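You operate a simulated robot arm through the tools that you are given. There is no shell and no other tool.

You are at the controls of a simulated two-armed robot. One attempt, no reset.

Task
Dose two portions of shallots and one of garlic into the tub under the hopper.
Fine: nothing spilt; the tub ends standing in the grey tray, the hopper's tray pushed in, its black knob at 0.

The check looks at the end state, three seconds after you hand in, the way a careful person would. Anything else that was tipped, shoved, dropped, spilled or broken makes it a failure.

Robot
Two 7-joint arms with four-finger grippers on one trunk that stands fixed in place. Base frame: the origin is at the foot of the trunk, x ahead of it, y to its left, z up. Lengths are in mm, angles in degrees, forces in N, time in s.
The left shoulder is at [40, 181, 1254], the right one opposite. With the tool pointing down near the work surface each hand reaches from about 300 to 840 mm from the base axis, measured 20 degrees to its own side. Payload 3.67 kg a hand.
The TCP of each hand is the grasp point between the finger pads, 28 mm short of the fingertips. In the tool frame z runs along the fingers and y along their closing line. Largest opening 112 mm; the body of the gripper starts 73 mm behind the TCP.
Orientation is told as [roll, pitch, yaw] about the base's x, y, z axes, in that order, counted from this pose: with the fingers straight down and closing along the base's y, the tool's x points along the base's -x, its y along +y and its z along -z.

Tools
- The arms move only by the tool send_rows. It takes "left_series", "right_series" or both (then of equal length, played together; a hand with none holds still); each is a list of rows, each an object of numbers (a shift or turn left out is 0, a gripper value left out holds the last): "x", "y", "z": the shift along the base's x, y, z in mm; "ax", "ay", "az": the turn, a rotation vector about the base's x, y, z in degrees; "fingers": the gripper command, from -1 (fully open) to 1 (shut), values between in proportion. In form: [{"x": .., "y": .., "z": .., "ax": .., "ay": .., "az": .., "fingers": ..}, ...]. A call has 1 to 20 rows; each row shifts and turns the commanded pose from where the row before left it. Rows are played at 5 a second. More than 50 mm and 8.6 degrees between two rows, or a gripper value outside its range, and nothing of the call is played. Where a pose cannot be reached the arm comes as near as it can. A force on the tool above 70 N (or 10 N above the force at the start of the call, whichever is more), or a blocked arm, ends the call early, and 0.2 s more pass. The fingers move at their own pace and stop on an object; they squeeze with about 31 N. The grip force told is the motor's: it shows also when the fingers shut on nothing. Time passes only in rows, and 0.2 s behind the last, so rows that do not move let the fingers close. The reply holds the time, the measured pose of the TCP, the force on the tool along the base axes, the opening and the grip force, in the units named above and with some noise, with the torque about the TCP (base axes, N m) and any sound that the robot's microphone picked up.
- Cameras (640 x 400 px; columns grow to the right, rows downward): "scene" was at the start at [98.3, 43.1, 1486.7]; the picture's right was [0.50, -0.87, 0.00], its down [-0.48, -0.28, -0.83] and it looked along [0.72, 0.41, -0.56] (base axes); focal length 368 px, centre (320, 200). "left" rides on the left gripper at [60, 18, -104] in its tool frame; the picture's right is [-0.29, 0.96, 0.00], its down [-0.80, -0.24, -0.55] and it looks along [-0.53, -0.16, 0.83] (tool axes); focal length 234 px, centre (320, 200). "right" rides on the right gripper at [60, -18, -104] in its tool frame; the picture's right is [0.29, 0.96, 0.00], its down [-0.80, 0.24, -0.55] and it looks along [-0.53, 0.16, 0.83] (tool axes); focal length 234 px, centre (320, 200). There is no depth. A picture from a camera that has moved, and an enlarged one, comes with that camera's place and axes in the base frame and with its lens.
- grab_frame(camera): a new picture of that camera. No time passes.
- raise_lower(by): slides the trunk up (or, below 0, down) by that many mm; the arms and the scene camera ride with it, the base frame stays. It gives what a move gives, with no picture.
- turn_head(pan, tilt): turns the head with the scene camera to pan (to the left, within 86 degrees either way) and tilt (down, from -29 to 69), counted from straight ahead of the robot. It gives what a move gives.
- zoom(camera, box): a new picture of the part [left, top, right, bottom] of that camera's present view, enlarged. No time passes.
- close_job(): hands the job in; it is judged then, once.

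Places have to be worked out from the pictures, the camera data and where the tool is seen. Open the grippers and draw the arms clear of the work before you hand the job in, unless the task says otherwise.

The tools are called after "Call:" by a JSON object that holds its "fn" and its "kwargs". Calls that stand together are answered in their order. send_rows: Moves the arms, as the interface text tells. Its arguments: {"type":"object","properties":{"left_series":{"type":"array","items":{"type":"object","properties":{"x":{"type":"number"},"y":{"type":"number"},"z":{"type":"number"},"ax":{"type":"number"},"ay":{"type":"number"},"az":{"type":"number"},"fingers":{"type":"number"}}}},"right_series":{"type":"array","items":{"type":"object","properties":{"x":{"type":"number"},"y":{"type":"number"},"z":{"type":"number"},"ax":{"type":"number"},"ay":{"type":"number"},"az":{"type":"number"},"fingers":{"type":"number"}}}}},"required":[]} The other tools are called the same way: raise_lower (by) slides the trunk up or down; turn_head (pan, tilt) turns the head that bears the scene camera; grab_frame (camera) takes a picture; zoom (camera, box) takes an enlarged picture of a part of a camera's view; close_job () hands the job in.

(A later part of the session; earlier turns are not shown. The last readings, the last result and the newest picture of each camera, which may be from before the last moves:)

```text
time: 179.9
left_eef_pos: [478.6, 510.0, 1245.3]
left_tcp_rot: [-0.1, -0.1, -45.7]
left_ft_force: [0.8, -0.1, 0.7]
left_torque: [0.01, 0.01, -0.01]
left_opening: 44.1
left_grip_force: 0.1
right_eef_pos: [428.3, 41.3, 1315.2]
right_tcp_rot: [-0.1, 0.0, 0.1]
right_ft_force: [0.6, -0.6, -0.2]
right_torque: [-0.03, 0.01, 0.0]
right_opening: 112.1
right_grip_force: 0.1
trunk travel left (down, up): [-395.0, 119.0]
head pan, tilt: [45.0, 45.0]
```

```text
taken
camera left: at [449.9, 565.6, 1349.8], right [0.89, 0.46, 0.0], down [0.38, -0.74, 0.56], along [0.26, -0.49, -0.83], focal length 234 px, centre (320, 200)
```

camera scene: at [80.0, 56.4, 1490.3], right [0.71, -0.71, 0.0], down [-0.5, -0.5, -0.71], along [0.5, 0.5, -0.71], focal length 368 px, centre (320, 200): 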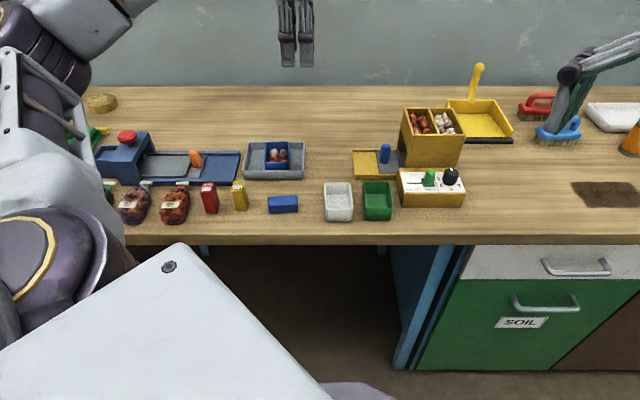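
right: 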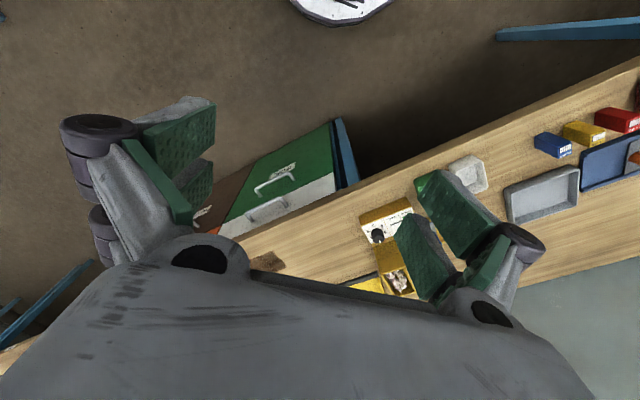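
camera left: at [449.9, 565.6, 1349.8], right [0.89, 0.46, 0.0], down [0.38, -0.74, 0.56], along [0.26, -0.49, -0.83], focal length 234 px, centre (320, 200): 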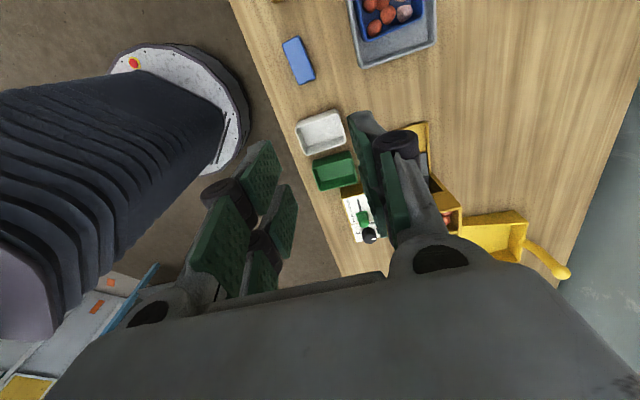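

Call:
{"fn": "zoom", "kwargs": {"camera": "scene", "box": [160, 130, 340, 250]}}

Call:
{"fn": "zoom", "kwargs": {"camera": "left", "box": [250, 0, 450, 160]}}

```text
3.33 times, centred on (250, 190) of scene
camera zoom: at [80.0, 56.4, 1490.3], right [0.71, -0.71, 0.0], down [-0.5, -0.5, -0.71], along [0.5, 0.5, -0.71], focal length 1226 px, centre (553, 233)
```

zoom: 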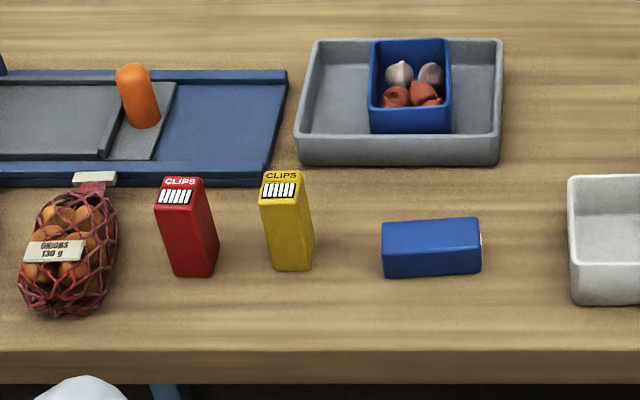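

```text
2.50 times, centred on (350, 80) of left
camera zoom: at [449.9, 565.6, 1349.8], right [0.89, 0.46, 0.0], down [0.38, -0.74, 0.56], along [0.26, -0.49, -0.83], focal length 585 px, centre (245, 500)
```

zoom: 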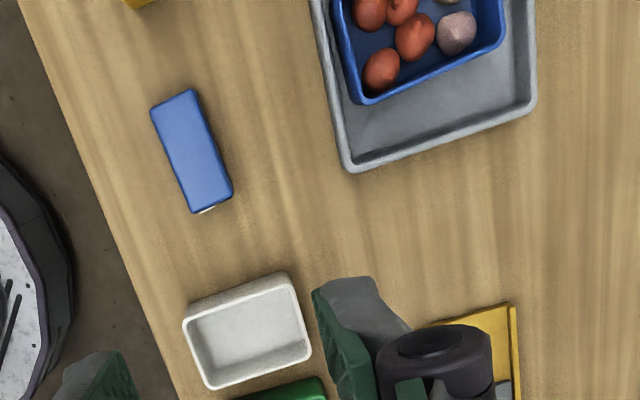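

The box (about 27×25×65 mm) lies with its top pointing toward +e1, at about (432, 526). My plan is to grip it near its top with the hand leaning one way, lift, roll the hand about 80° so it's upright, set it down in free space, and then re-grip it vertically to put it back in its row. First I test the leaning pose in the air.

Call:
{"fn": "send_rows", "kwargs": {"left_series": [{"x": -7.5, "y": 1.6, "z": -30}, {"x": -7.5, "y": 1.6, "z": -30}, {"x": -7.5, "y": 1.6, "z": -30}, {"x": -7.5, "y": 1.6, "z": -30}, {"x": -7.5, "y": 1.6, "z": -25, "az": 5.7}, {"ax": 4.5, "ay": 5.36}, {"ax": 4.5, "ay": 5.36}, {"ax": 4.5, "ay": 5.36}, {"ax": 4.5, "ay": 5.36}, {"ax": 4.5, "ay": 5.36}, {}]}}

Call:
{"fn": "grab_frame", "kwargs": {"camera": "scene"}}

Call:
{"fn": "grab_frame", "kwargs": {"camera": "left"}}

```text
time: 182.5
left_eef_pos: [421.7, 507.3, 1049.2]
left_tcp_rot: [-6.8, 35.2, -44.7]
left_ft_force: [0.7, 0.2, 0.1]
left_torque: [-0.03, -0.02, -0.02]
left_opening: 43.6
left_grip_force: 0.1
left hand out of reach, approached as far as the arm can: row 9
right_eef_pos: [425.9, 41.5, 1316.4]
right_tcp_rot: [0.0, 0.0, 0.0]
right_ft_force: [-0.6, -0.9, 0.5]
right_torque: [-0.03, -0.01, 0.02]
right_opening: 112.0
right_grip_force: 0.0
trunk travel left (down, up): [-395.0, 119.0]
head pan, tilt: [45.0, 45.0]
stopped in row 11 (left hand): the arm was blocked; the commanded pose is now the measured one
```

```text
taken
camera scene: at [78.3, 56.7, 1490.4], right [0.71, -0.71, 0.0], down [-0.5, -0.5, -0.71], along [0.5, 0.5, -0.71], focal length 368 px, centre (320, 200)
```

scene: 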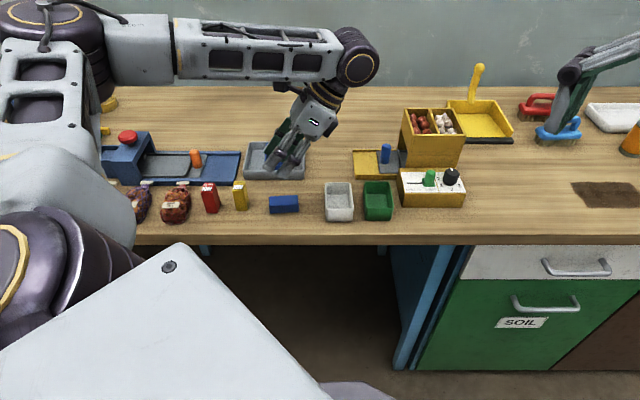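

```text
taken
camera left: at [447.7, 523.4, 1166.2], right [0.79, 0.56, -0.26], down [0.58, -0.82, 0.01], along [-0.2, -0.16, -0.97], focal length 234 px, centre (320, 200)
```

left: 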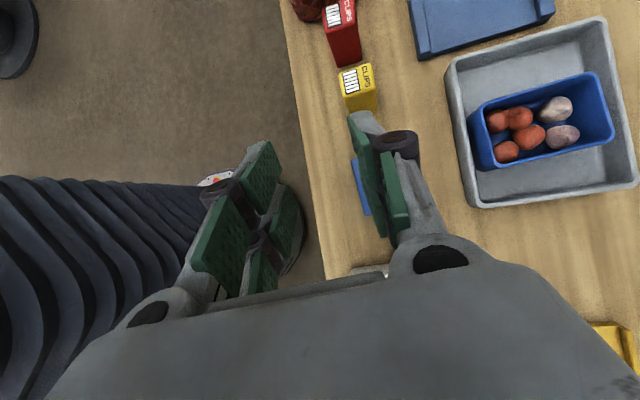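

The lean to that side is at the arm's limit here, so I'll use a different scheme: pick the box with only a slight lean, lift, yaw it so its top points away from the robot, and then pitch the hand outward (a natural direction) to stand it up. First I straighten the hand again.

Call:
{"fn": "send_rows", "kwargs": {"left_series": [{"z": 15, "ax": -4.5, "ay": -5.36}, {"z": 15, "ax": -4.5, "ay": -5.36}, {"z": 10, "ax": -4.5, "ay": -5.36}, {"ax": -4.5, "ay": -5.36}, {"ax": -4.5, "ay": -5.36}, {}]}}

Call:
{"fn": "grab_frame", "kwargs": {"camera": "scene"}}

Call:
{"fn": "grab_frame", "kwargs": {"camera": "left"}}

```text
time: 183.9
left_eef_pos: [422.9, 506.4, 1089.2]
left_tcp_rot: [-4.2, 0.2, -43.8]
left_ft_force: [0.6, 0.1, 0.7]
left_torque: [0.01, 0.0, 0.04]
left_opening: 43.7
left_grip_force: 0.1
right_eef_pos: [427.7, 42.6, 1315.1]
right_tcp_rot: [0.0, 0.0, -0.1]
right_ft_force: [-0.5, -0.1, -0.4]
right_torque: [0.02, 0.02, -0.01]
right_opening: 112.1
right_grip_force: 0.0
trunk travel left (down, up): [-395.0, 119.0]
head pan, tilt: [45.0, 45.0]
```

```text
taken
camera scene: at [79.8, 56.1, 1490.3], right [0.71, -0.71, 0.0], down [-0.5, -0.5, -0.71], along [0.5, 0.5, -0.71], focal length 368 px, centre (320, 200)
```

scene: 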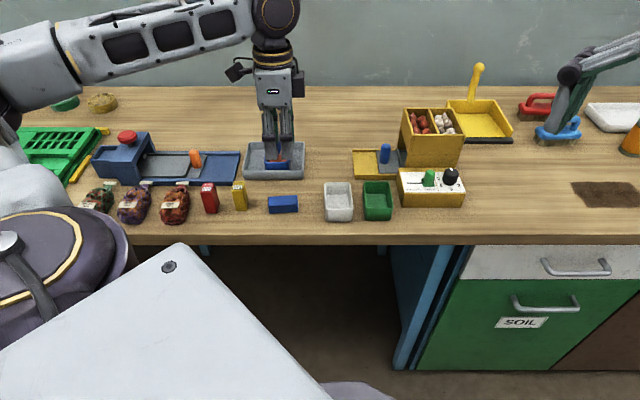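

```text
taken
camera left: at [396.2, 566.7, 1192.1], right [0.87, 0.49, -0.07], down [0.44, -0.7, 0.57], along [0.23, -0.52, -0.82], focal length 234 px, centre (320, 200)
```

left: 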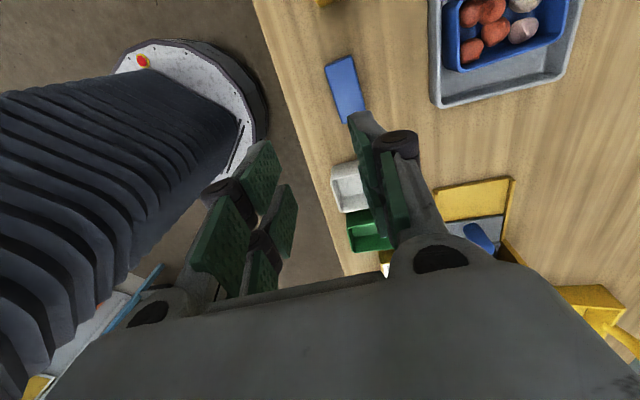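

Call:
{"fn": "zoom", "kwargs": {"camera": "left", "box": [280, 30, 420, 150]}}

Call:
{"fn": "zoom", "kwargs": {"camera": "scene", "box": [200, 140, 340, 240]}}

```text
3.33 times, centred on (350, 90) of left
camera zoom: at [396.2, 566.7, 1192.1], right [0.87, 0.49, -0.07], down [0.44, -0.7, 0.57], along [0.23, -0.52, -0.82], focal length 781 px, centre (220, 567)
```

zoom: 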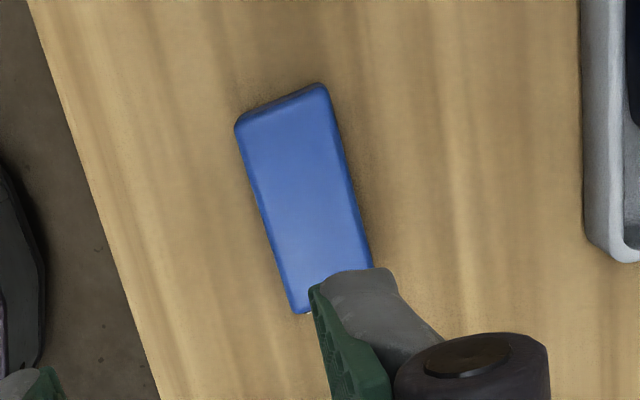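

```text
4.00 times, centred on (270, 190) of scene
camera zoom: at [79.8, 56.1, 1490.3], right [0.71, -0.71, 0.0], down [-0.5, -0.5, -0.71], along [0.5, 0.5, -0.71], focal length 1471 px, centre (520, 240)
```

zoom: 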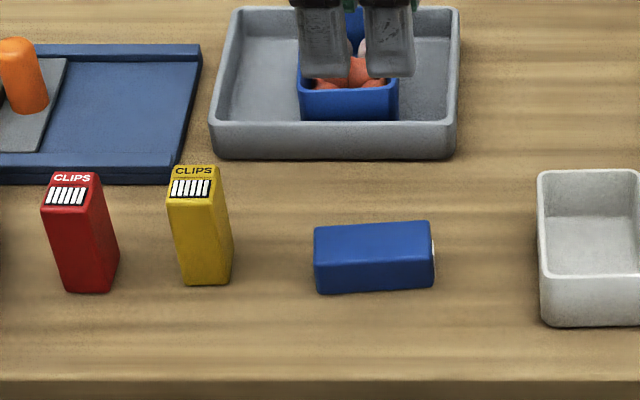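

All else stands as before, including the onion bags. I correct the small roll, set yaw to −40°, come down over the box's upper half and apply a mild 20° lean in the air.

Call:
{"fn": "send_rows", "kwargs": {"left_series": [{"ax": 3.03, "ay": -2.91, "z": -20}, {"az": 3.8, "x": 7, "y": 6, "z": -25}, {"x": 8.7, "y": 7.1, "z": -25}, {"z": -19}, {"ax": 4.3, "ay": 5.1}, {"ax": 4.3, "ay": 5.1}, {"ax": 4.3, "ay": 5.1}, {}]}}

Call:
{"fn": "grab_frame", "kwargs": {"camera": "scene"}}

Call:
{"fn": "grab_frame", "kwargs": {"camera": "left"}}

```text
time: 185.7
left_eef_pos: [438.3, 520.3, 1001.0]
left_tcp_rot: [0.2, 20.3, -39.9]
left_ft_force: [0.2, 0.1, 0.3]
left_torque: [-0.01, -0.02, -0.02]
left_opening: 44.0
left_grip_force: 0.0
right_eef_pos: [426.5, 43.5, 1314.8]
right_tcp_rot: [0.1, 0.0, 0.0]
right_ft_force: [-0.2, -0.2, -0.1]
right_torque: [0.0, -0.01, 0.0]
right_opening: 111.9
right_grip_force: 0.0
trunk travel left (down, up): [-395.0, 119.0]
head pan, tilt: [45.0, 45.0]
```

```text
taken
camera scene: at [78.7, 56.5, 1490.4], right [0.71, -0.71, 0.0], down [-0.5, -0.5, -0.71], along [0.5, 0.5, -0.71], focal length 368 px, centre (320, 200)
```

scene: 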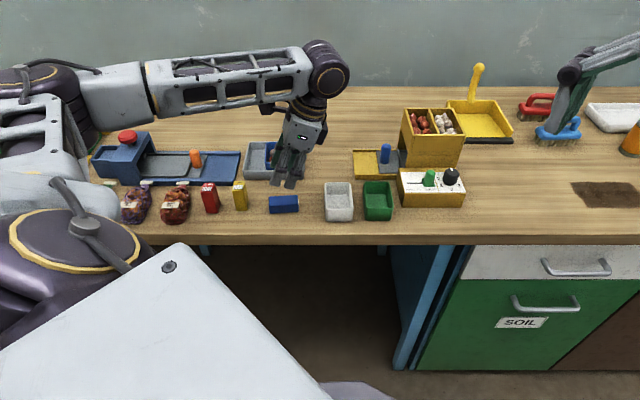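

```text
taken
camera left: at [432.7, 546.7, 1118.9], right [0.82, 0.56, -0.1], down [0.57, -0.79, 0.24], along [0.06, -0.25, -0.97], focal length 234 px, centre (320, 200)
```

left: 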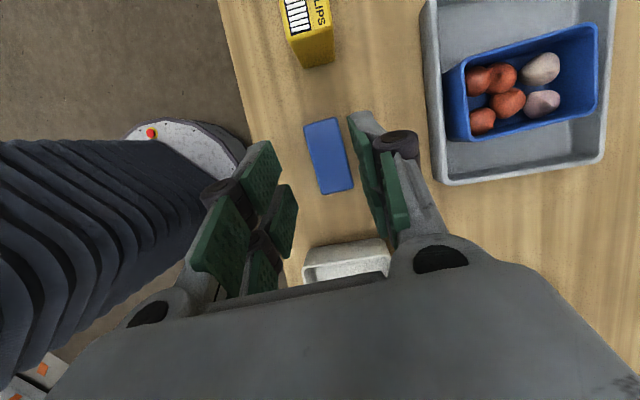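

The lean works here and the near-vertical view confirms the box centre at (429, 528) with my hand centred on it. I descend toward the box, slowing near the table.

Call:
{"fn": "send_rows", "kwargs": {"left_series": [{"z": -25}, {"z": -25}, {"z": -20}, {}]}}

Call:
{"fn": "zoom", "kwargs": {"camera": "left", "box": [200, 40, 440, 240]}}

Call:
{"fn": "zoom", "kwargs": {"camera": "scene", "box": [200, 140, 340, 240]}}

```text
time: 186.7
left_eef_pos: [437.1, 521.7, 930.6]
left_tcp_rot: [0.2, 20.2, -39.9]
left_ft_force: [0.7, -0.4, 0.9]
left_torque: [0.04, 0.0, -0.01]
left_opening: 44.0
left_grip_force: 0.1
right_eef_pos: [427.2, 42.2, 1314.6]
right_tcp_rot: [0.0, 0.1, 0.0]
right_ft_force: [0.6, 0.7, 0.5]
right_torque: [0.0, 0.0, -0.03]
right_opening: 112.0
right_grip_force: 0.1
trunk travel left (down, up): [-395.0, 119.0]
head pan, tilt: [45.0, 45.0]
```

```text
2.00 times, centred on (320, 140) of left
camera zoom: at [432.9, 548.3, 1049.2], right [0.82, 0.56, -0.1], down [0.56, -0.79, 0.24], along [0.06, -0.25, -0.97], focal length 468 px, centre (320, 320)
```

zoom: 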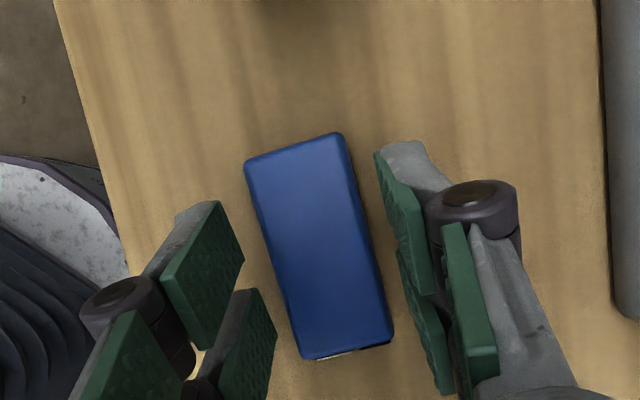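

```text
4.00 times, centred on (270, 190) of scene
camera zoom: at [79.0, 56.3, 1490.4], right [0.71, -0.71, 0.0], down [-0.5, -0.5, -0.71], along [0.5, 0.5, -0.71], focal length 1471 px, centre (520, 240)
```

zoom: 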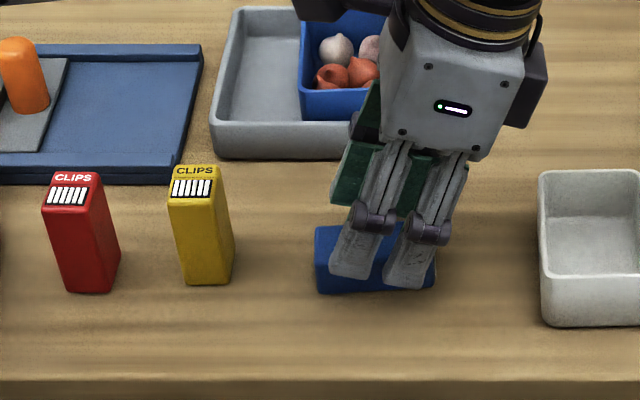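

The hand straddles the box. I descend the last centimetre carefully, watching for table contact.

Call:
{"fn": "send_rows", "kwargs": {"left_series": [{"z": -4}, {"z": -4}, {}]}}

Call:
{"fn": "send_rows", "kwargs": {"left_series": [{"z": -2}, {"z": -2}, {}]}}

```text
time: 187.5
left_eef_pos: [439.8, 520.4, 921.6]
left_tcp_rot: [0.3, 20.2, -40.1]
left_ft_force: [-0.2, -0.5, -0.1]
left_torque: [-0.03, -0.01, -0.02]
left_opening: 44.2
left_grip_force: 0.0
right_eef_pos: [427.4, 42.5, 1315.8]
right_tcp_rot: [0.1, 0.0, -0.1]
right_ft_force: [0.0, 1.2, 0.3]
right_torque: [0.01, 0.01, 0.01]
right_opening: 112.0
right_grip_force: 0.0
trunk travel left (down, up): [-395.0, 119.0]
head pan, tilt: [45.0, 45.0]
```

```text
time: 188.3
left_eef_pos: [438.2, 521.0, 918.0]
left_tcp_rot: [0.2, 20.3, -40.1]
left_ft_force: [-0.3, 0.6, -0.4]
left_torque: [-0.03, 0.02, -0.03]
left_opening: 44.1
left_grip_force: 0.0
right_eef_pos: [426.9, 42.3, 1315.9]
right_tcp_rot: [0.0, 0.0, 0.0]
right_ft_force: [0.3, 0.5, -0.2]
right_torque: [0.01, -0.01, -0.02]
right_opening: 112.1
right_grip_force: 0.0
trunk travel left (down, up): [-395.0, 119.0]
head pan, tilt: [45.0, 45.0]
```

Call:
{"fn": "send_rows", "kwargs": {"left_series": [{"z": -2}, {}]}}

Call:
{"fn": "send_rows", "kwargs": {"left_series": [{"z": -2}, {}]}}

Call:
{"fn": "zoom", "kwargs": {"camera": "scene", "box": [230, 160, 320, 230]}}

```text
time: 188.9
left_eef_pos: [437.7, 520.4, 916.2]
left_tcp_rot: [0.2, 20.3, -39.9]
left_ft_force: [-0.4, -0.8, 0.8]
left_torque: [-0.02, 0.0, -0.02]
left_opening: 44.2
left_grip_force: 0.2
right_eef_pos: [426.9, 42.5, 1316.2]
right_tcp_rot: [0.0, 0.1, 0.0]
right_ft_force: [-0.4, -0.3, 0.7]
right_torque: [-0.03, -0.02, 0.01]
right_opening: 111.9
right_grip_force: 0.1
trunk travel left (down, up): [-395.0, 119.0]
head pan, tilt: [45.0, 45.0]
```

```text
time: 189.5
left_eef_pos: [437.3, 520.5, 913.6]
left_tcp_rot: [0.3, 20.3, -40.0]
left_ft_force: [0.0, 1.0, 0.6]
left_torque: [0.01, 0.0, -0.01]
left_opening: 44.0
left_grip_force: 0.0
right_eef_pos: [427.2, 42.5, 1316.1]
right_tcp_rot: [0.0, 0.1, 0.0]
right_ft_force: [-0.3, -0.2, -0.5]
right_torque: [-0.01, -0.01, -0.03]
right_opening: 112.0
right_grip_force: 0.1
trunk travel left (down, up): [-395.0, 119.0]
head pan, tilt: [45.0, 45.0]
```

```text
5.71 times, centred on (275, 195) of scene
camera zoom: at [79.0, 56.4, 1490.3], right [0.71, -0.71, 0.0], down [-0.5, -0.5, -0.71], along [0.5, 0.5, -0.71], focal length 2101 px, centre (577, 229)
```

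zoom: 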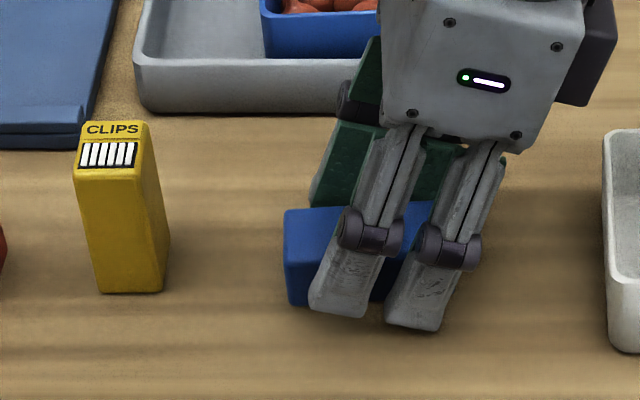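

The prongs flank the box's sides nicely. I close the gripper on it.

Call:
{"fn": "send_rows", "kwargs": {"left_series": [{"fingers": 0.45}, {}, {"fingers": 1}, {}, {}, {}]}}

Call:
{"fn": "zoom", "kwargs": {"camera": "left", "box": [200, 40, 440, 240]}}

```text
time: 190.9
left_eef_pos: [437.1, 520.5, 915.0]
left_tcp_rot: [0.2, 20.2, -40.0]
left_ft_force: [0.2, -0.5, 1.7]
left_torque: [-0.04, 0.04, 0.0]
left_opening: 31.2
left_grip_force: 30.9
right_eef_pos: [426.0, 42.9, 1314.7]
right_tcp_rot: [0.0, 0.0, 0.0]
right_ft_force: [0.4, 1.0, -1.0]
right_torque: [-0.01, 0.0, 0.01]
right_opening: 112.1
right_grip_force: 0.0
trunk travel left (down, up): [-395.0, 119.0]
head pan, tilt: [45.0, 45.0]
```

```text
2.00 times, centred on (320, 140) of left
camera zoom: at [432.3, 547.1, 1032.7], right [0.82, 0.56, -0.1], down [0.56, -0.79, 0.24], along [0.06, -0.25, -0.97], focal length 468 px, centre (320, 320)
```

zoom: 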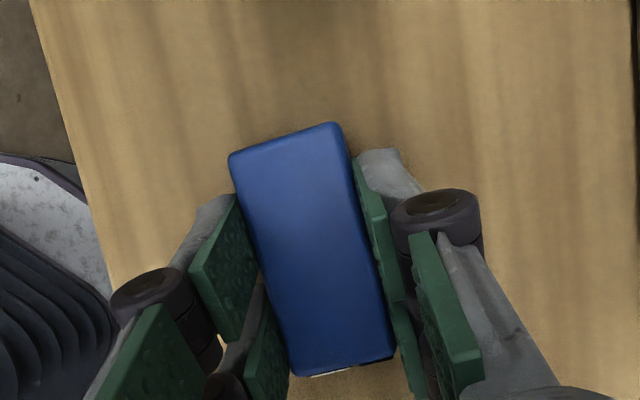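

Gripped at 31 mm with 31 N. I lift the box 100 mm and check that it stays firmly in the grip.

Call:
{"fn": "send_rows", "kwargs": {"left_series": [{"z": 10}, {"z": 20}, {"z": 25}, {"z": 25}, {"z": 20}, {}]}}

Call:
{"fn": "grab_frame", "kwargs": {"camera": "scene"}}

Call:
{"fn": "zoom", "kwargs": {"camera": "left", "box": [200, 40, 440, 240]}}

```text
time: 192.3
left_eef_pos: [436.8, 520.0, 1015.1]
left_tcp_rot: [0.1, 20.4, -40.1]
left_ft_force: [0.8, -0.3, -0.7]
left_torque: [0.01, -0.01, 0.01]
left_opening: 31.1
left_grip_force: 30.9
right_eef_pos: [426.3, 42.6, 1314.8]
right_tcp_rot: [0.0, 0.0, -0.1]
right_ft_force: [0.0, -0.1, 0.3]
right_torque: [0.01, 0.0, 0.04]
right_opening: 111.8
right_grip_force: 0.1
trunk travel left (down, up): [-395.0, 119.0]
head pan, tilt: [45.0, 45.0]
```

```text
taken
camera scene: at [79.2, 56.6, 1490.3], right [0.71, -0.71, 0.0], down [-0.5, -0.5, -0.71], along [0.5, 0.5, -0.71], focal length 368 px, centre (320, 200)
```

scene: 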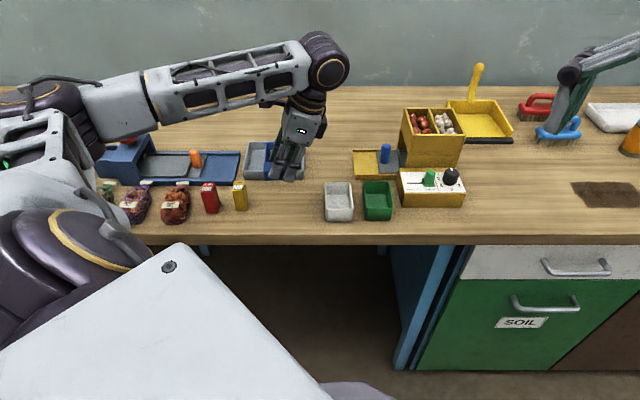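

```text
2.00 times, centred on (320, 140) of left
camera zoom: at [432.1, 547.4, 1132.8], right [0.82, 0.56, -0.1], down [0.56, -0.79, 0.24], along [0.06, -0.25, -0.97], focal length 468 px, centre (320, 320)
```

zoom: 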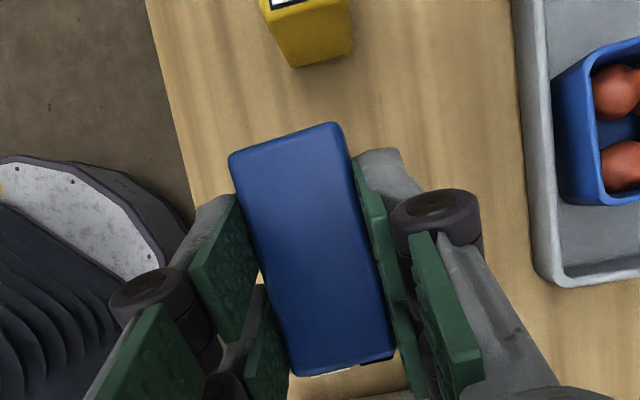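

The box is held well. I take the lean out, yaw +87.5° so its top points away from the robot, at a safe height.

Call:
{"fn": "send_rows", "kwargs": {"left_series": [{"z": 15, "ax": -4.3, "ay": -5.1}, {"z": 15, "ax": -4.3, "ay": -5.1}, {"z": 15, "ax": -4.3, "ay": -5.1}, {"az": 7.29, "y": -1}, {"az": 7.29, "y": -1}, {"az": 7.29, "y": -1}, {"az": 7.29, "y": -1}, {"az": 7.29, "y": -1}, {"az": 7.29, "y": -1}, {"az": 7.29, "y": -1}, {"az": 7.29, "y": -1}, {"az": 7.29, "y": -1}, {"az": 7.29, "y": -1}, {"az": 7.29, "y": -1}, {"az": 7.29, "y": -1}, {}]}}

Call:
{"fn": "grab_frame", "kwargs": {"camera": "scene"}}

Call:
{"fn": "grab_frame", "kwargs": {"camera": "left"}}

```text
time: 195.7
left_eef_pos: [436.9, 509.8, 1060.1]
left_tcp_rot: [0.2, 0.3, 47.6]
left_ft_force: [0.2, -0.2, 0.1]
left_torque: [-0.01, -0.01, -0.02]
left_opening: 31.2
left_grip_force: 30.7
right_eef_pos: [426.3, 42.2, 1316.2]
right_tcp_rot: [0.0, -0.1, -0.1]
right_ft_force: [0.6, 0.5, -0.8]
right_torque: [0.02, -0.01, 0.01]
right_opening: 112.0
right_grip_force: 0.1
trunk travel left (down, up): [-395.0, 119.0]
head pan, tilt: [45.0, 45.0]
```

```text
taken
camera scene: at [79.0, 56.5, 1490.3], right [0.71, -0.71, 0.0], down [-0.5, -0.5, -0.71], along [0.5, 0.5, -0.71], focal length 368 px, centre (320, 200)
```

scene: 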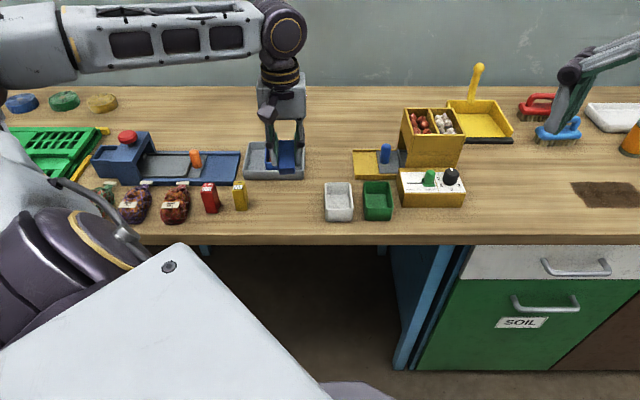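

```text
taken
camera left: at [382.9, 477.8, 1163.7], right [-0.51, 0.86, 0.0], down [0.72, 0.43, 0.55], along [0.47, 0.28, -0.84], focal length 234 px, centre (320, 200)
```

left: 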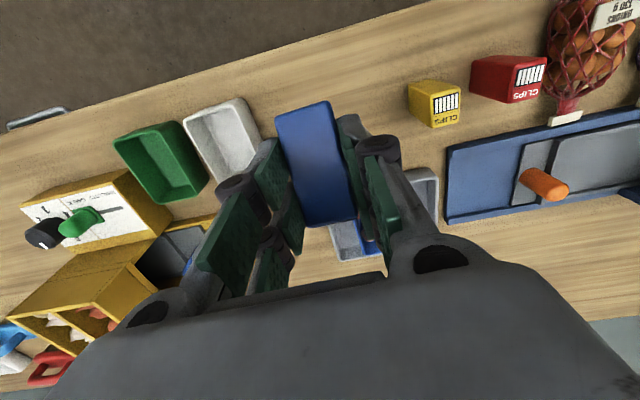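

The box now points away from the robot. I pitch the hand outward in steps to raise the box upright.

Call:
{"fn": "send_rows", "kwargs": {"left_series": [{"ax": 5.32, "ay": -4.88}, {"ax": 5.32, "ay": -4.88}, {"ax": 5.32, "ay": -4.88}, {"ax": 5.32, "ay": -4.88}, {"ax": 5.32, "ay": -4.88}, {}]}}

Call:
{"fn": "send_rows", "kwargs": {"left_series": [{"ax": 5.32, "ay": -4.88}, {"ax": 5.32, "ay": -4.88}, {"ax": 5.32, "ay": -4.88}, {"ax": 5.32, "ay": -4.88}, {}]}}

Call:
{"fn": "grab_frame", "kwargs": {"camera": "scene"}}

Call:
{"fn": "grab_frame", "kwargs": {"camera": "left"}}

```text
time: 197.1
left_eef_pos: [437.6, 508.1, 1059.7]
left_tcp_rot: [0.2, -35.9, 47.5]
left_ft_force: [-0.4, 0.1, 0.3]
left_torque: [-0.01, 0.03, -0.02]
left_opening: 31.1
left_grip_force: 30.7
right_eef_pos: [427.5, 42.7, 1315.7]
right_tcp_rot: [0.0, 0.0, -0.1]
right_ft_force: [0.2, -0.3, 0.8]
right_torque: [0.01, 0.02, -0.02]
right_opening: 112.0
right_grip_force: 0.2
trunk travel left (down, up): [-395.0, 119.0]
head pan, tilt: [45.0, 45.0]
```

```text
time: 198.3
left_eef_pos: [436.8, 508.8, 1058.5]
left_tcp_rot: [0.0, -64.8, 47.7]
left_ft_force: [-0.5, 0.1, -0.8]
left_torque: [-0.03, 0.01, 0.03]
left_opening: 31.2
left_grip_force: 30.5
right_eef_pos: [427.9, 41.5, 1314.9]
right_tcp_rot: [0.0, 0.0, 0.0]
right_ft_force: [-0.3, 0.3, 0.0]
right_torque: [0.02, 0.01, 0.0]
right_opening: 112.1
right_grip_force: 0.1
trunk travel left (down, up): [-395.0, 119.0]
head pan, tilt: [45.0, 45.0]
```

```text
taken
camera scene: at [78.8, 56.3, 1490.4], right [0.71, -0.71, 0.0], down [-0.5, -0.5, -0.71], along [0.5, 0.5, -0.71], focal length 368 px, centre (320, 200)
```

scene: 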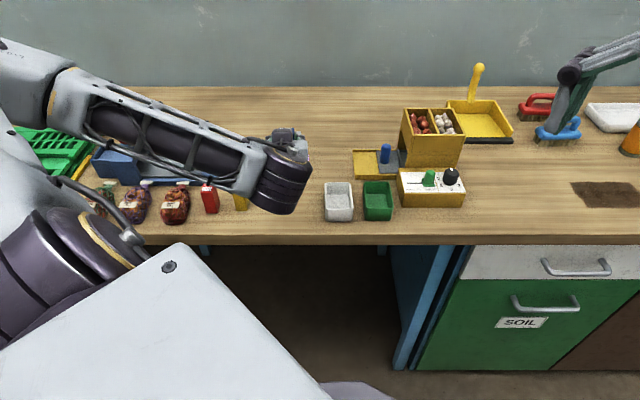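

```text
taken
camera left: at [342.8, 433.2, 1048.9], right [-0.62, 0.74, 0.26], down [0.07, -0.28, 0.96], along [0.78, 0.62, 0.13], focal length 234 px, centre (320, 200)
```

left: 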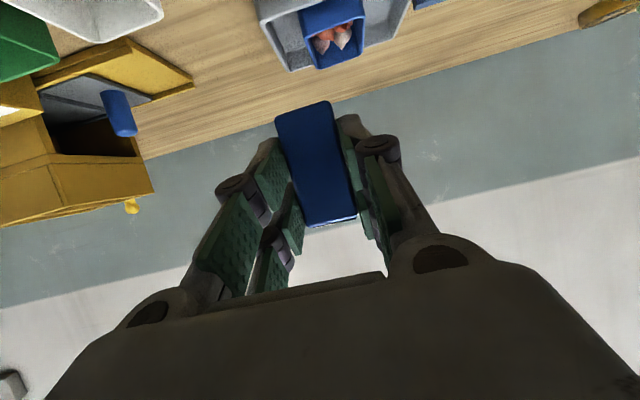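

The box is now nearly upright in the hand. I descend toward a free spot on the table at about (451, 524), then slow down near contact.

Call:
{"fn": "send_rows", "kwargs": {"left_series": [{"z": -20}, {"z": -25}, {"z": -25}, {"z": -20}, {}]}}

Call:
{"fn": "grab_frame", "kwargs": {"camera": "scene"}}

Call:
{"fn": "grab_frame", "kwargs": {"camera": "left"}}

```text
time: 199.5
left_eef_pos: [437.4, 509.4, 968.3]
left_tcp_rot: [0.1, -64.7, 47.6]
left_ft_force: [0.8, -1.2, -0.8]
left_torque: [-0.01, 0.03, 0.01]
left_opening: 31.2
left_grip_force: 31.0
right_eef_pos: [426.8, 43.7, 1315.9]
right_tcp_rot: [0.0, 0.0, -0.1]
right_ft_force: [0.5, -0.1, 1.0]
right_torque: [0.0, 0.04, 0.03]
right_opening: 112.1
right_grip_force: 0.1
trunk travel left (down, up): [-395.0, 119.0]
head pan, tilt: [45.0, 45.0]
```

```text
taken
camera scene: at [78.7, 56.1, 1490.4], right [0.71, -0.71, 0.0], down [-0.5, -0.5, -0.71], along [0.5, 0.5, -0.71], focal length 368 px, centre (320, 200)
```

scene: 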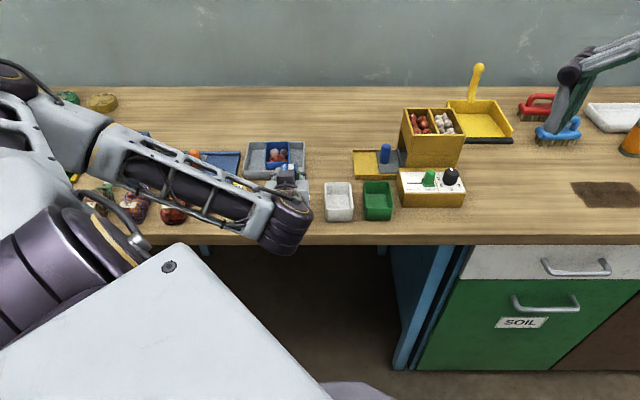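

```text
taken
camera left: at [342.5, 433.1, 958.1], right [-0.62, 0.74, 0.26], down [0.07, -0.28, 0.96], along [0.78, 0.62, 0.12], focal length 234 px, centre (320, 200)
```

left: 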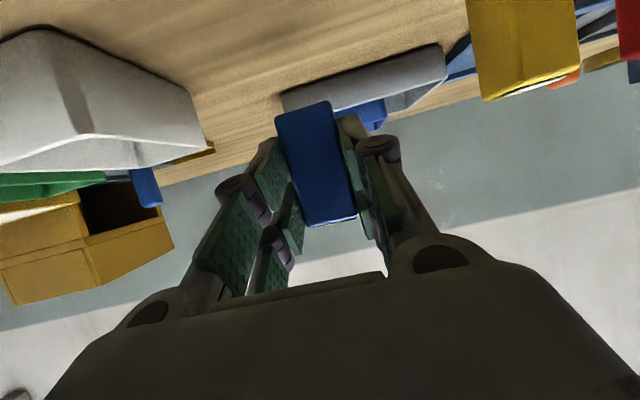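

The forearm is well in front of the table edge, clear of the other items. I continue down in smaller steps.

Call:
{"fn": "send_rows", "kwargs": {"left_series": [{"z": -10}, {"z": -10}, {"z": -6}, {}]}}

Call:
{"fn": "send_rows", "kwargs": {"left_series": [{"z": -3}, {"z": -3}, {}]}}

Call:
{"fn": "zoom", "kwargs": {"camera": "left", "box": [200, 40, 480, 260]}}

```text
time: 200.5
left_eef_pos: [436.6, 509.0, 942.5]
left_tcp_rot: [0.0, -64.7, 47.4]
left_ft_force: [0.6, 0.3, 0.3]
left_torque: [-0.02, 0.02, -0.02]
left_opening: 31.1
left_grip_force: 30.7
right_eef_pos: [427.2, 43.4, 1315.6]
right_tcp_rot: [0.0, 0.0, 0.1]
right_ft_force: [-0.5, -0.4, 0.1]
right_torque: [0.02, 0.03, -0.02]
right_opening: 111.8
right_grip_force: 0.0
trunk travel left (down, up): [-395.0, 119.0]
head pan, tilt: [45.0, 45.0]
```

```text
time: 201.3
left_eef_pos: [437.1, 508.5, 936.7]
left_tcp_rot: [0.1, -64.7, 47.5]
left_ft_force: [-0.2, 0.6, 0.2]
left_torque: [0.02, 0.03, -0.01]
left_opening: 31.5
left_grip_force: 31.0
right_eef_pos: [426.5, 42.4, 1315.5]
right_tcp_rot: [0.0, 0.0, 0.0]
right_ft_force: [-0.9, 0.2, -0.9]
right_torque: [0.01, 0.0, 0.03]
right_opening: 112.0
right_grip_force: 0.1
trunk travel left (down, up): [-395.0, 119.0]
head pan, tilt: [45.0, 45.0]
```

```text
1.82 times, centred on (340, 150) of left
camera zoom: at [342.2, 433.1, 927.3], right [-0.62, 0.74, 0.26], down [0.07, -0.28, 0.96], along [0.78, 0.62, 0.12], focal length 426 px, centre (284, 291)
```

zoom: 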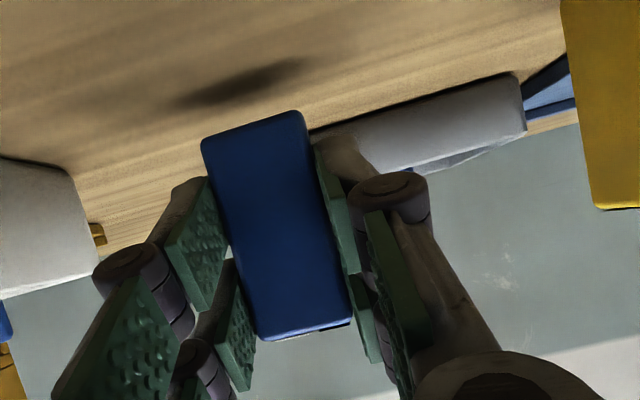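

Call:
{"fn": "send_rows", "kwargs": {"left_series": [{"z": -2}, {"z": -2}, {}]}}

Call:
{"fn": "send_rows", "kwargs": {"left_series": [{"z": -2}, {"z": -2}, {}]}}

Call:
{"fn": "send_rows", "kwargs": {"left_series": [{"z": -1.5}, {}]}}

```text
time: 202.1
left_eef_pos: [437.3, 509.6, 932.6]
left_tcp_rot: [0.2, -64.7, 47.6]
left_ft_force: [-0.2, -0.9, 0.2]
left_torque: [0.03, 0.04, 0.01]
left_opening: 31.5
left_grip_force: 31.2
right_eef_pos: [427.2, 42.7, 1313.9]
right_tcp_rot: [0.0, 0.0, -0.1]
right_ft_force: [0.1, 0.3, 0.2]
right_torque: [0.02, -0.02, 0.05]
right_opening: 112.0
right_grip_force: 0.0
trunk travel left (down, up): [-395.0, 119.0]
head pan, tilt: [45.0, 45.0]
```

```text
time: 202.9
left_eef_pos: [436.5, 507.8, 929.6]
left_tcp_rot: [0.0, -64.6, 47.5]
left_ft_force: [0.3, -0.4, -1.1]
left_torque: [0.0, -0.01, 0.0]
left_opening: 31.5
left_grip_force: 30.9
right_eef_pos: [426.9, 42.8, 1315.4]
right_tcp_rot: [0.0, 0.1, -0.1]
right_ft_force: [0.4, -0.4, -0.8]
right_torque: [0.01, 0.0, -0.03]
right_opening: 111.9
right_grip_force: 0.0
trunk travel left (down, up): [-395.0, 119.0]
head pan, tilt: [45.0, 45.0]
```

```text
time: 203.5
left_eef_pos: [436.7, 509.8, 927.8]
left_tcp_rot: [0.2, -64.7, 47.5]
left_ft_force: [0.1, 1.0, 0.2]
left_torque: [0.0, 0.0, -0.01]
left_opening: 31.4
left_grip_force: 30.9
right_eef_pos: [425.4, 42.0, 1315.3]
right_tcp_rot: [0.0, 0.0, 0.0]
right_ft_force: [-0.3, -0.3, -0.4]
right_torque: [0.0, 0.0, 0.02]
right_opening: 112.1
right_grip_force: 0.0
trunk travel left (down, up): [-395.0, 119.0]
head pan, tilt: [45.0, 45.0]
```

No contact yet; I continue in small steps.

Call:
{"fn": "send_rows", "kwargs": {"left_series": [{"z": -1.5}, {}]}}

Call:
{"fn": "send_rows", "kwargs": {"left_series": [{"z": -1.5}, {}]}}

Call:
{"fn": "send_rows", "kwargs": {"left_series": [{"z": -1.5}, {}]}}

Call:
{"fn": "zoom", "kwargs": {"camera": "left", "box": [200, 40, 480, 260]}}

```text
time: 204.1
left_eef_pos: [438.2, 507.5, 927.2]
left_tcp_rot: [0.0, -64.8, 47.6]
left_ft_force: [0.1, -0.1, -0.3]
left_torque: [0.0, 0.05, -0.01]
left_opening: 31.2
left_grip_force: 31.1
right_eef_pos: [427.2, 42.3, 1316.1]
right_tcp_rot: [0.0, 0.0, 0.0]
right_ft_force: [0.7, -0.2, -0.2]
right_torque: [-0.03, -0.02, 0.0]
right_opening: 111.9
right_grip_force: 0.0
trunk travel left (down, up): [-395.0, 119.0]
head pan, tilt: [45.0, 45.0]
```

```text
time: 204.7
left_eef_pos: [438.2, 509.5, 925.9]
left_tcp_rot: [0.0, -64.8, 47.6]
left_ft_force: [0.3, 0.6, 4.9]
left_torque: [0.16, -0.12, 0.02]
left_opening: 31.4
left_grip_force: 31.6
right_eef_pos: [427.3, 41.4, 1315.9]
right_tcp_rot: [0.0, 0.0, 0.0]
right_ft_force: [-0.1, -0.1, 0.4]
right_torque: [-0.02, 0.01, -0.02]
right_opening: 111.9
right_grip_force: 0.1
trunk travel left (down, up): [-395.0, 119.0]
head pan, tilt: [45.0, 45.0]
```

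```text
time: 205.3
left_eef_pos: [437.3, 509.1, 925.2]
left_tcp_rot: [-0.1, -65.0, 47.7]
left_ft_force: [-0.3, 3.0, 15.9]
left_torque: [0.49, -0.35, 0.03]
left_opening: 31.3
left_grip_force: 31.2
right_eef_pos: [425.2, 41.7, 1316.5]
right_tcp_rot: [0.1, -0.2, -0.1]
right_ft_force: [-0.5, -0.9, -0.1]
right_torque: [-0.01, 0.0, 0.01]
right_opening: 112.0
right_grip_force: 0.1
trunk travel left (down, up): [-395.0, 119.0]
head pan, tilt: [45.0, 45.0]
```

```text
1.82 times, centred on (340, 150) of left
camera zoom: at [342.4, 433.2, 914.8], right [-0.63, 0.74, 0.26], down [0.07, -0.28, 0.96], along [0.78, 0.62, 0.13], focal length 426 px, centre (284, 291)
```

zoom: 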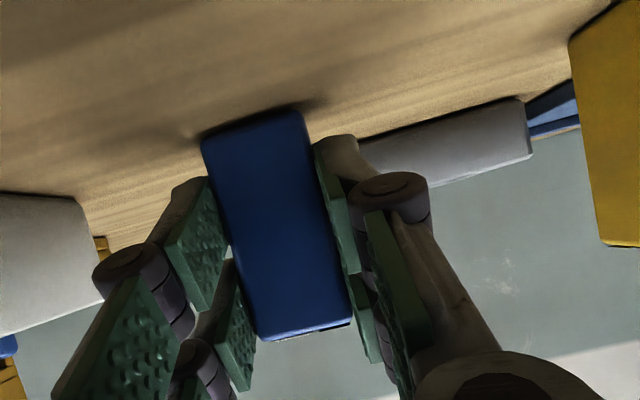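

Contact with the table at 16 N, with the box about 5° short of upright. I lift 2 mm, add the last 5° of pitch and set it down flush.

Call:
{"fn": "send_rows", "kwargs": {"left_series": [{"z": 2.5}, {"ax": 3.6, "ay": -3.3}, {}, {"z": -1.5}, {"z": -1.5}, {}]}}

Call:
{"fn": "send_rows", "kwargs": {"left_series": [{"z": -1}, {}]}}

```text
time: 206.7
left_eef_pos: [438.4, 509.2, 922.5]
left_tcp_rot: [0.1, -69.6, 47.5]
left_ft_force: [-0.2, 0.4, 1.4]
left_torque: [0.01, -0.04, 0.01]
left_opening: 31.2
left_grip_force: 31.5
right_eef_pos: [426.4, 42.7, 1314.8]
right_tcp_rot: [0.0, 0.0, 0.0]
right_ft_force: [0.5, 0.2, 1.0]
right_torque: [0.02, -0.01, -0.04]
right_opening: 112.1
right_grip_force: 0.1
trunk travel left (down, up): [-395.0, 119.0]
head pan, tilt: [45.0, 45.0]
```

```text
time: 207.3
left_eef_pos: [437.4, 508.1, 923.6]
left_tcp_rot: [0.0, -69.7, 47.7]
left_ft_force: [-2.0, -0.1, 6.3]
left_torque: [0.08, -0.05, 0.01]
left_opening: 31.4
left_grip_force: 31.1
right_eef_pos: [426.8, 41.8, 1316.4]
right_tcp_rot: [0.1, 0.0, 0.0]
right_ft_force: [1.0, 0.0, 0.1]
right_torque: [0.0, 0.04, 0.0]
right_opening: 112.0
right_grip_force: 0.1
trunk travel left (down, up): [-395.0, 119.0]
head pan, tilt: [45.0, 45.0]
```

Nearly flush. I press 1 mm more to seat it, then open the fingers gently.

Call:
{"fn": "send_rows", "kwargs": {"left_series": [{"z": -1}, {}, {"fingers": 0.36}, {}, {}]}}

Call:
{"fn": "zoom", "kwargs": {"camera": "left", "box": [200, 40, 480, 260]}}

```text
time: 208.5
left_eef_pos: [437.3, 508.7, 919.9]
left_tcp_rot: [0.1, -69.6, 47.5]
left_ft_force: [0.3, 0.0, -0.2]
left_torque: [-0.01, -0.02, 0.0]
left_opening: 36.0
left_grip_force: 0.1
right_eef_pos: [427.6, 42.3, 1315.5]
right_tcp_rot: [-0.1, -0.1, 0.0]
right_ft_force: [0.3, -0.4, 0.4]
right_torque: [-0.01, -0.01, 0.01]
right_opening: 112.3
right_grip_force: 0.1
trunk travel left (down, up): [-395.0, 119.0]
head pan, tilt: [45.0, 45.0]
```

```text
1.82 times, centred on (340, 150) of left
camera zoom: at [343.8, 433.9, 900.6], right [-0.64, 0.72, 0.27], down [0.02, -0.34, 0.94], along [0.77, 0.61, 0.21], focal length 426 px, centre (284, 291)
```

zoom: 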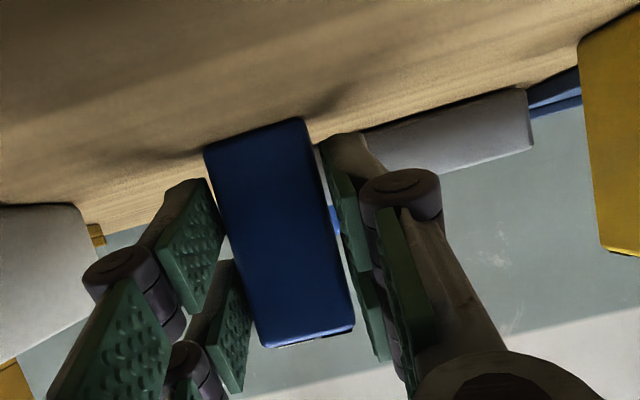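

The box stands on its own. I open slightly more and retreat along the tool axis toward the robot.

Call:
{"fn": "send_rows", "kwargs": {"left_series": [{"fingers": 0.214}, {}, {"x": -6.3, "y": -6.9, "z": 3.4}, {"x": -9.5, "y": -10.4, "z": 5.2}, {"x": -9.5, "y": -10.4, "z": 5.2}, {"x": -9.5, "y": -10.4, "z": 8}, {"x": -9.5, "y": -10.4, "z": 15}, {"x": -5, "y": -5, "z": 30}, {"z": 40}, {"z": 40}, {}]}}

Call:
{"fn": "grab_frame", "kwargs": {"camera": "scene"}}

Call:
{"fn": "grab_frame", "kwargs": {"camera": "left"}}

```text
time: 210.9
left_eef_pos: [428.4, 462.9, 1039.4]
left_tcp_rot: [0.0, -69.5, 47.5]
left_ft_force: [-0.3, -0.7, 0.2]
left_torque: [-0.01, 0.0, -0.01]
left_opening: 44.1
left_grip_force: 0.1
left hand out of reach, approached as far as the arm can: row 9, 10
right_eef_pos: [427.6, 41.8, 1315.2]
right_tcp_rot: [0.0, 0.0, 0.0]
right_ft_force: [0.1, -0.1, 0.4]
right_torque: [0.04, 0.0, -0.02]
right_opening: 111.8
right_grip_force: 0.0
trunk travel left (down, up): [-395.0, 119.0]
head pan, tilt: [45.0, 45.0]
```

```text
taken
camera scene: at [78.6, 56.4, 1490.3], right [0.71, -0.71, 0.0], down [-0.5, -0.5, -0.71], along [0.5, 0.5, -0.71], focal length 368 px, centre (320, 200)
```

scene: 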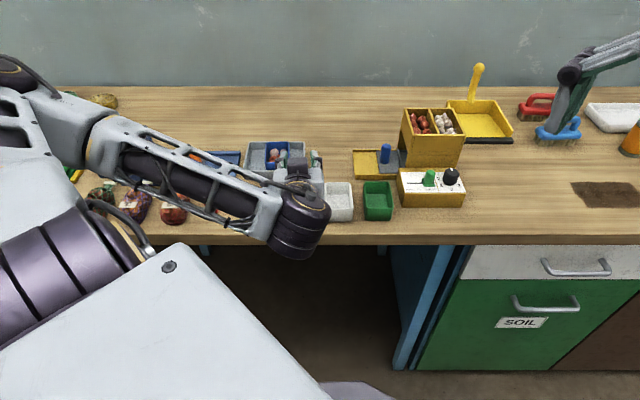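

```text
taken
camera left: at [333.7, 388.5, 1019.7], right [-0.64, 0.72, 0.27], down [0.01, -0.34, 0.94], along [0.77, 0.61, 0.21], focal length 234 px, centre (320, 200)
```

left: 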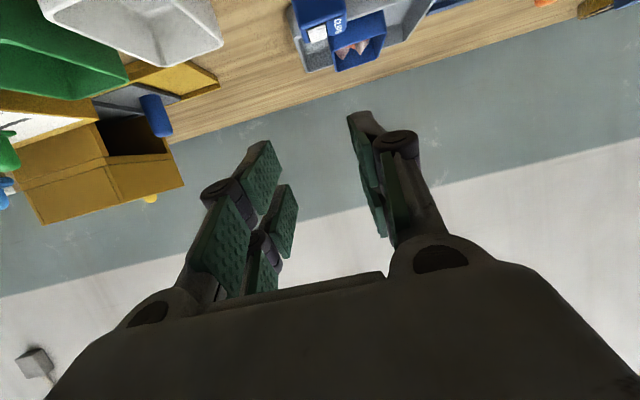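

The box stands upright. I bring the hand back to vertical at a safe height to re-grip it from above.

Call:
{"fn": "send_rows", "kwargs": {"left_series": [{"ax": -5.32, "ay": 4.88}, {"ax": -5.32, "ay": 4.88}, {"ax": -5.32, "ay": 4.88}, {"ax": -5.32, "ay": 4.88, "z": 5}, {"ax": -5.32, "ay": 4.88, "z": 5}, {"ax": -5.32, "ay": 4.88, "z": 5}, {"ax": -5.32, "ay": 4.88, "z": 5}, {"ax": -5.32, "ay": 4.88}, {"ax": -5.32, "ay": 4.88}, {"ax": -3.3, "ay": 3.04}, {}]}}

Call:
{"fn": "grab_frame", "kwargs": {"camera": "scene"}}

Call:
{"fn": "grab_frame", "kwargs": {"camera": "left"}}

```text
time: 213.3
left_eef_pos: [431.8, 464.6, 1058.6]
left_tcp_rot: [0.3, -0.1, 47.5]
left_ft_force: [0.2, 0.1, 0.6]
left_torque: [-0.01, -0.03, -0.02]
left_opening: 44.0
left_grip_force: 0.0
left hand out of reach, approached as far as the arm can: row 1
right_eef_pos: [427.0, 41.9, 1315.8]
right_tcp_rot: [0.0, 0.0, -0.1]
right_ft_force: [0.2, -0.7, -0.3]
right_torque: [0.0, -0.01, 0.01]
right_opening: 111.8
right_grip_force: 0.0
trunk travel left (down, up): [-395.0, 119.0]
head pan, tilt: [45.0, 45.0]
```

```text
taken
camera scene: at [78.7, 56.2, 1490.4], right [0.71, -0.71, 0.0], down [-0.5, -0.5, -0.71], along [0.5, 0.5, -0.71], focal length 368 px, centre (320, 200)
```

scene: 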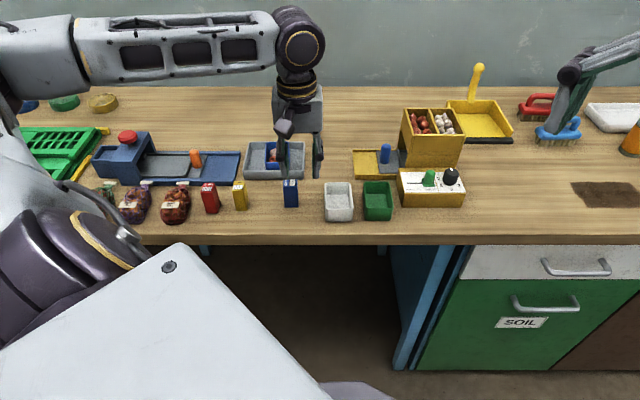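

```text
taken
camera left: at [377.1, 432.1, 1160.7], right [-0.51, 0.86, 0.0], down [0.72, 0.42, 0.55], along [0.48, 0.29, -0.83], focal length 234 px, centre (320, 200)
```

left: 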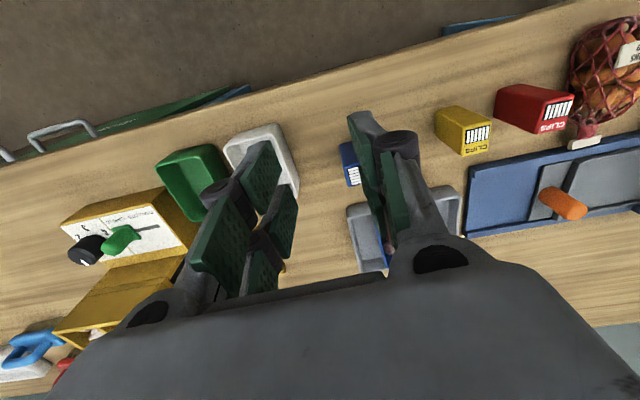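

Call:
{"fn": "zoom", "kwargs": {"camera": "scene", "box": [160, 130, 340, 250]}}

Call:
{"fn": "zoom", "kwargs": {"camera": "left", "box": [300, 80, 520, 220]}}

```text
3.33 times, centred on (250, 190) of scene
camera zoom: at [78.7, 56.2, 1490.4], right [0.71, -0.71, 0.0], down [-0.5, -0.5, -0.71], along [0.5, 0.5, -0.71], focal length 1226 px, centre (553, 233)
```

zoom: 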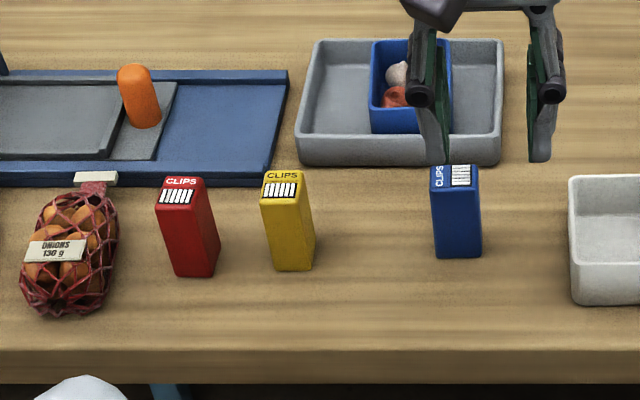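

```text
2.86 times, centred on (410, 150) of left
camera zoom: at [377.1, 432.1, 1160.7], right [-0.51, 0.86, 0.0], down [0.72, 0.42, 0.55], along [0.48, 0.29, -0.83], focal length 669 px, centre (63, 343)
```

zoom: 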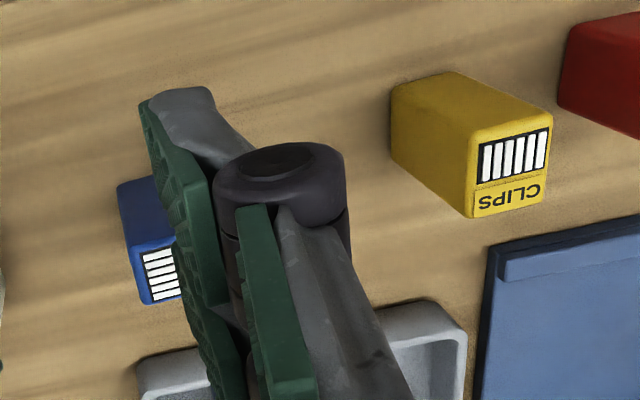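

The blue box stands at about (452, 525) but is turned 90° (its label reads sideways) and is not in its row yet. I'll grip it from above with the hand vertical, turn it back by −87.5° and place it 56.5 mm beside the yellow box. First I hover over it.

Call:
{"fn": "send_rows", "kwargs": {"left_series": [{"x": 5, "y": 15, "z": -8}, {"x": 5, "y": 15, "z": -10}, {"x": 5, "y": 15, "z": -10}, {"x": 5, "y": 15, "z": -10}, {}]}}

Call:
{"fn": "zoom", "kwargs": {"camera": "left", "box": [200, 40, 440, 240]}}

Call:
{"fn": "zoom", "kwargs": {"camera": "scene", "box": [240, 130, 340, 220]}}

```text
time: 214.5
left_eef_pos: [452.6, 526.1, 1019.3]
left_tcp_rot: [0.2, -0.3, 47.5]
left_ft_force: [0.5, 0.2, -0.6]
left_torque: [0.01, 0.0, -0.04]
left_opening: 44.2
left_grip_force: 0.1
right_eef_pos: [428.0, 41.9, 1314.6]
right_tcp_rot: [-0.1, -0.1, 0.0]
right_ft_force: [-0.2, 0.1, -0.3]
right_torque: [-0.02, 0.02, 0.02]
right_opening: 111.8
right_grip_force: 0.0
trunk travel left (down, up): [-395.0, 119.0]
head pan, tilt: [45.0, 45.0]
```

```text
2.00 times, centred on (320, 140) of left
camera zoom: at [398.0, 493.5, 1123.0], right [-0.51, 0.86, 0.0], down [0.72, 0.42, 0.56], along [0.48, 0.29, -0.83], focal length 468 px, centre (320, 320)
```

zoom: 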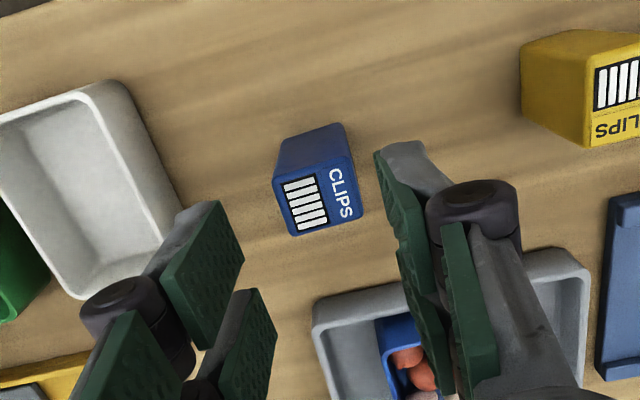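

```text
4.44 times, centred on (290, 175) of scene
camera zoom: at [78.8, 56.0, 1490.4], right [0.71, -0.71, 0.0], down [-0.5, -0.5, -0.71], along [0.5, 0.5, -0.71], focal length 1634 px, centre (453, 311)
```

zoom: 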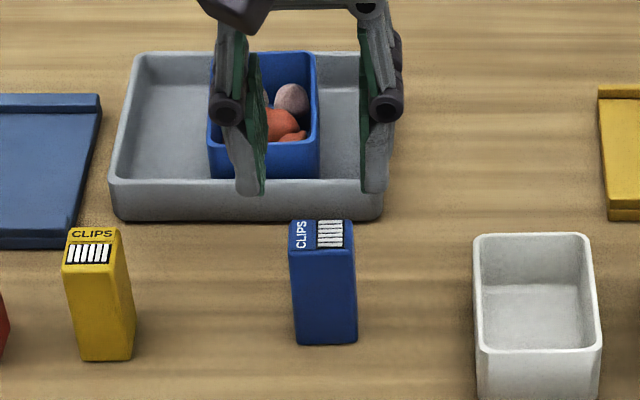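

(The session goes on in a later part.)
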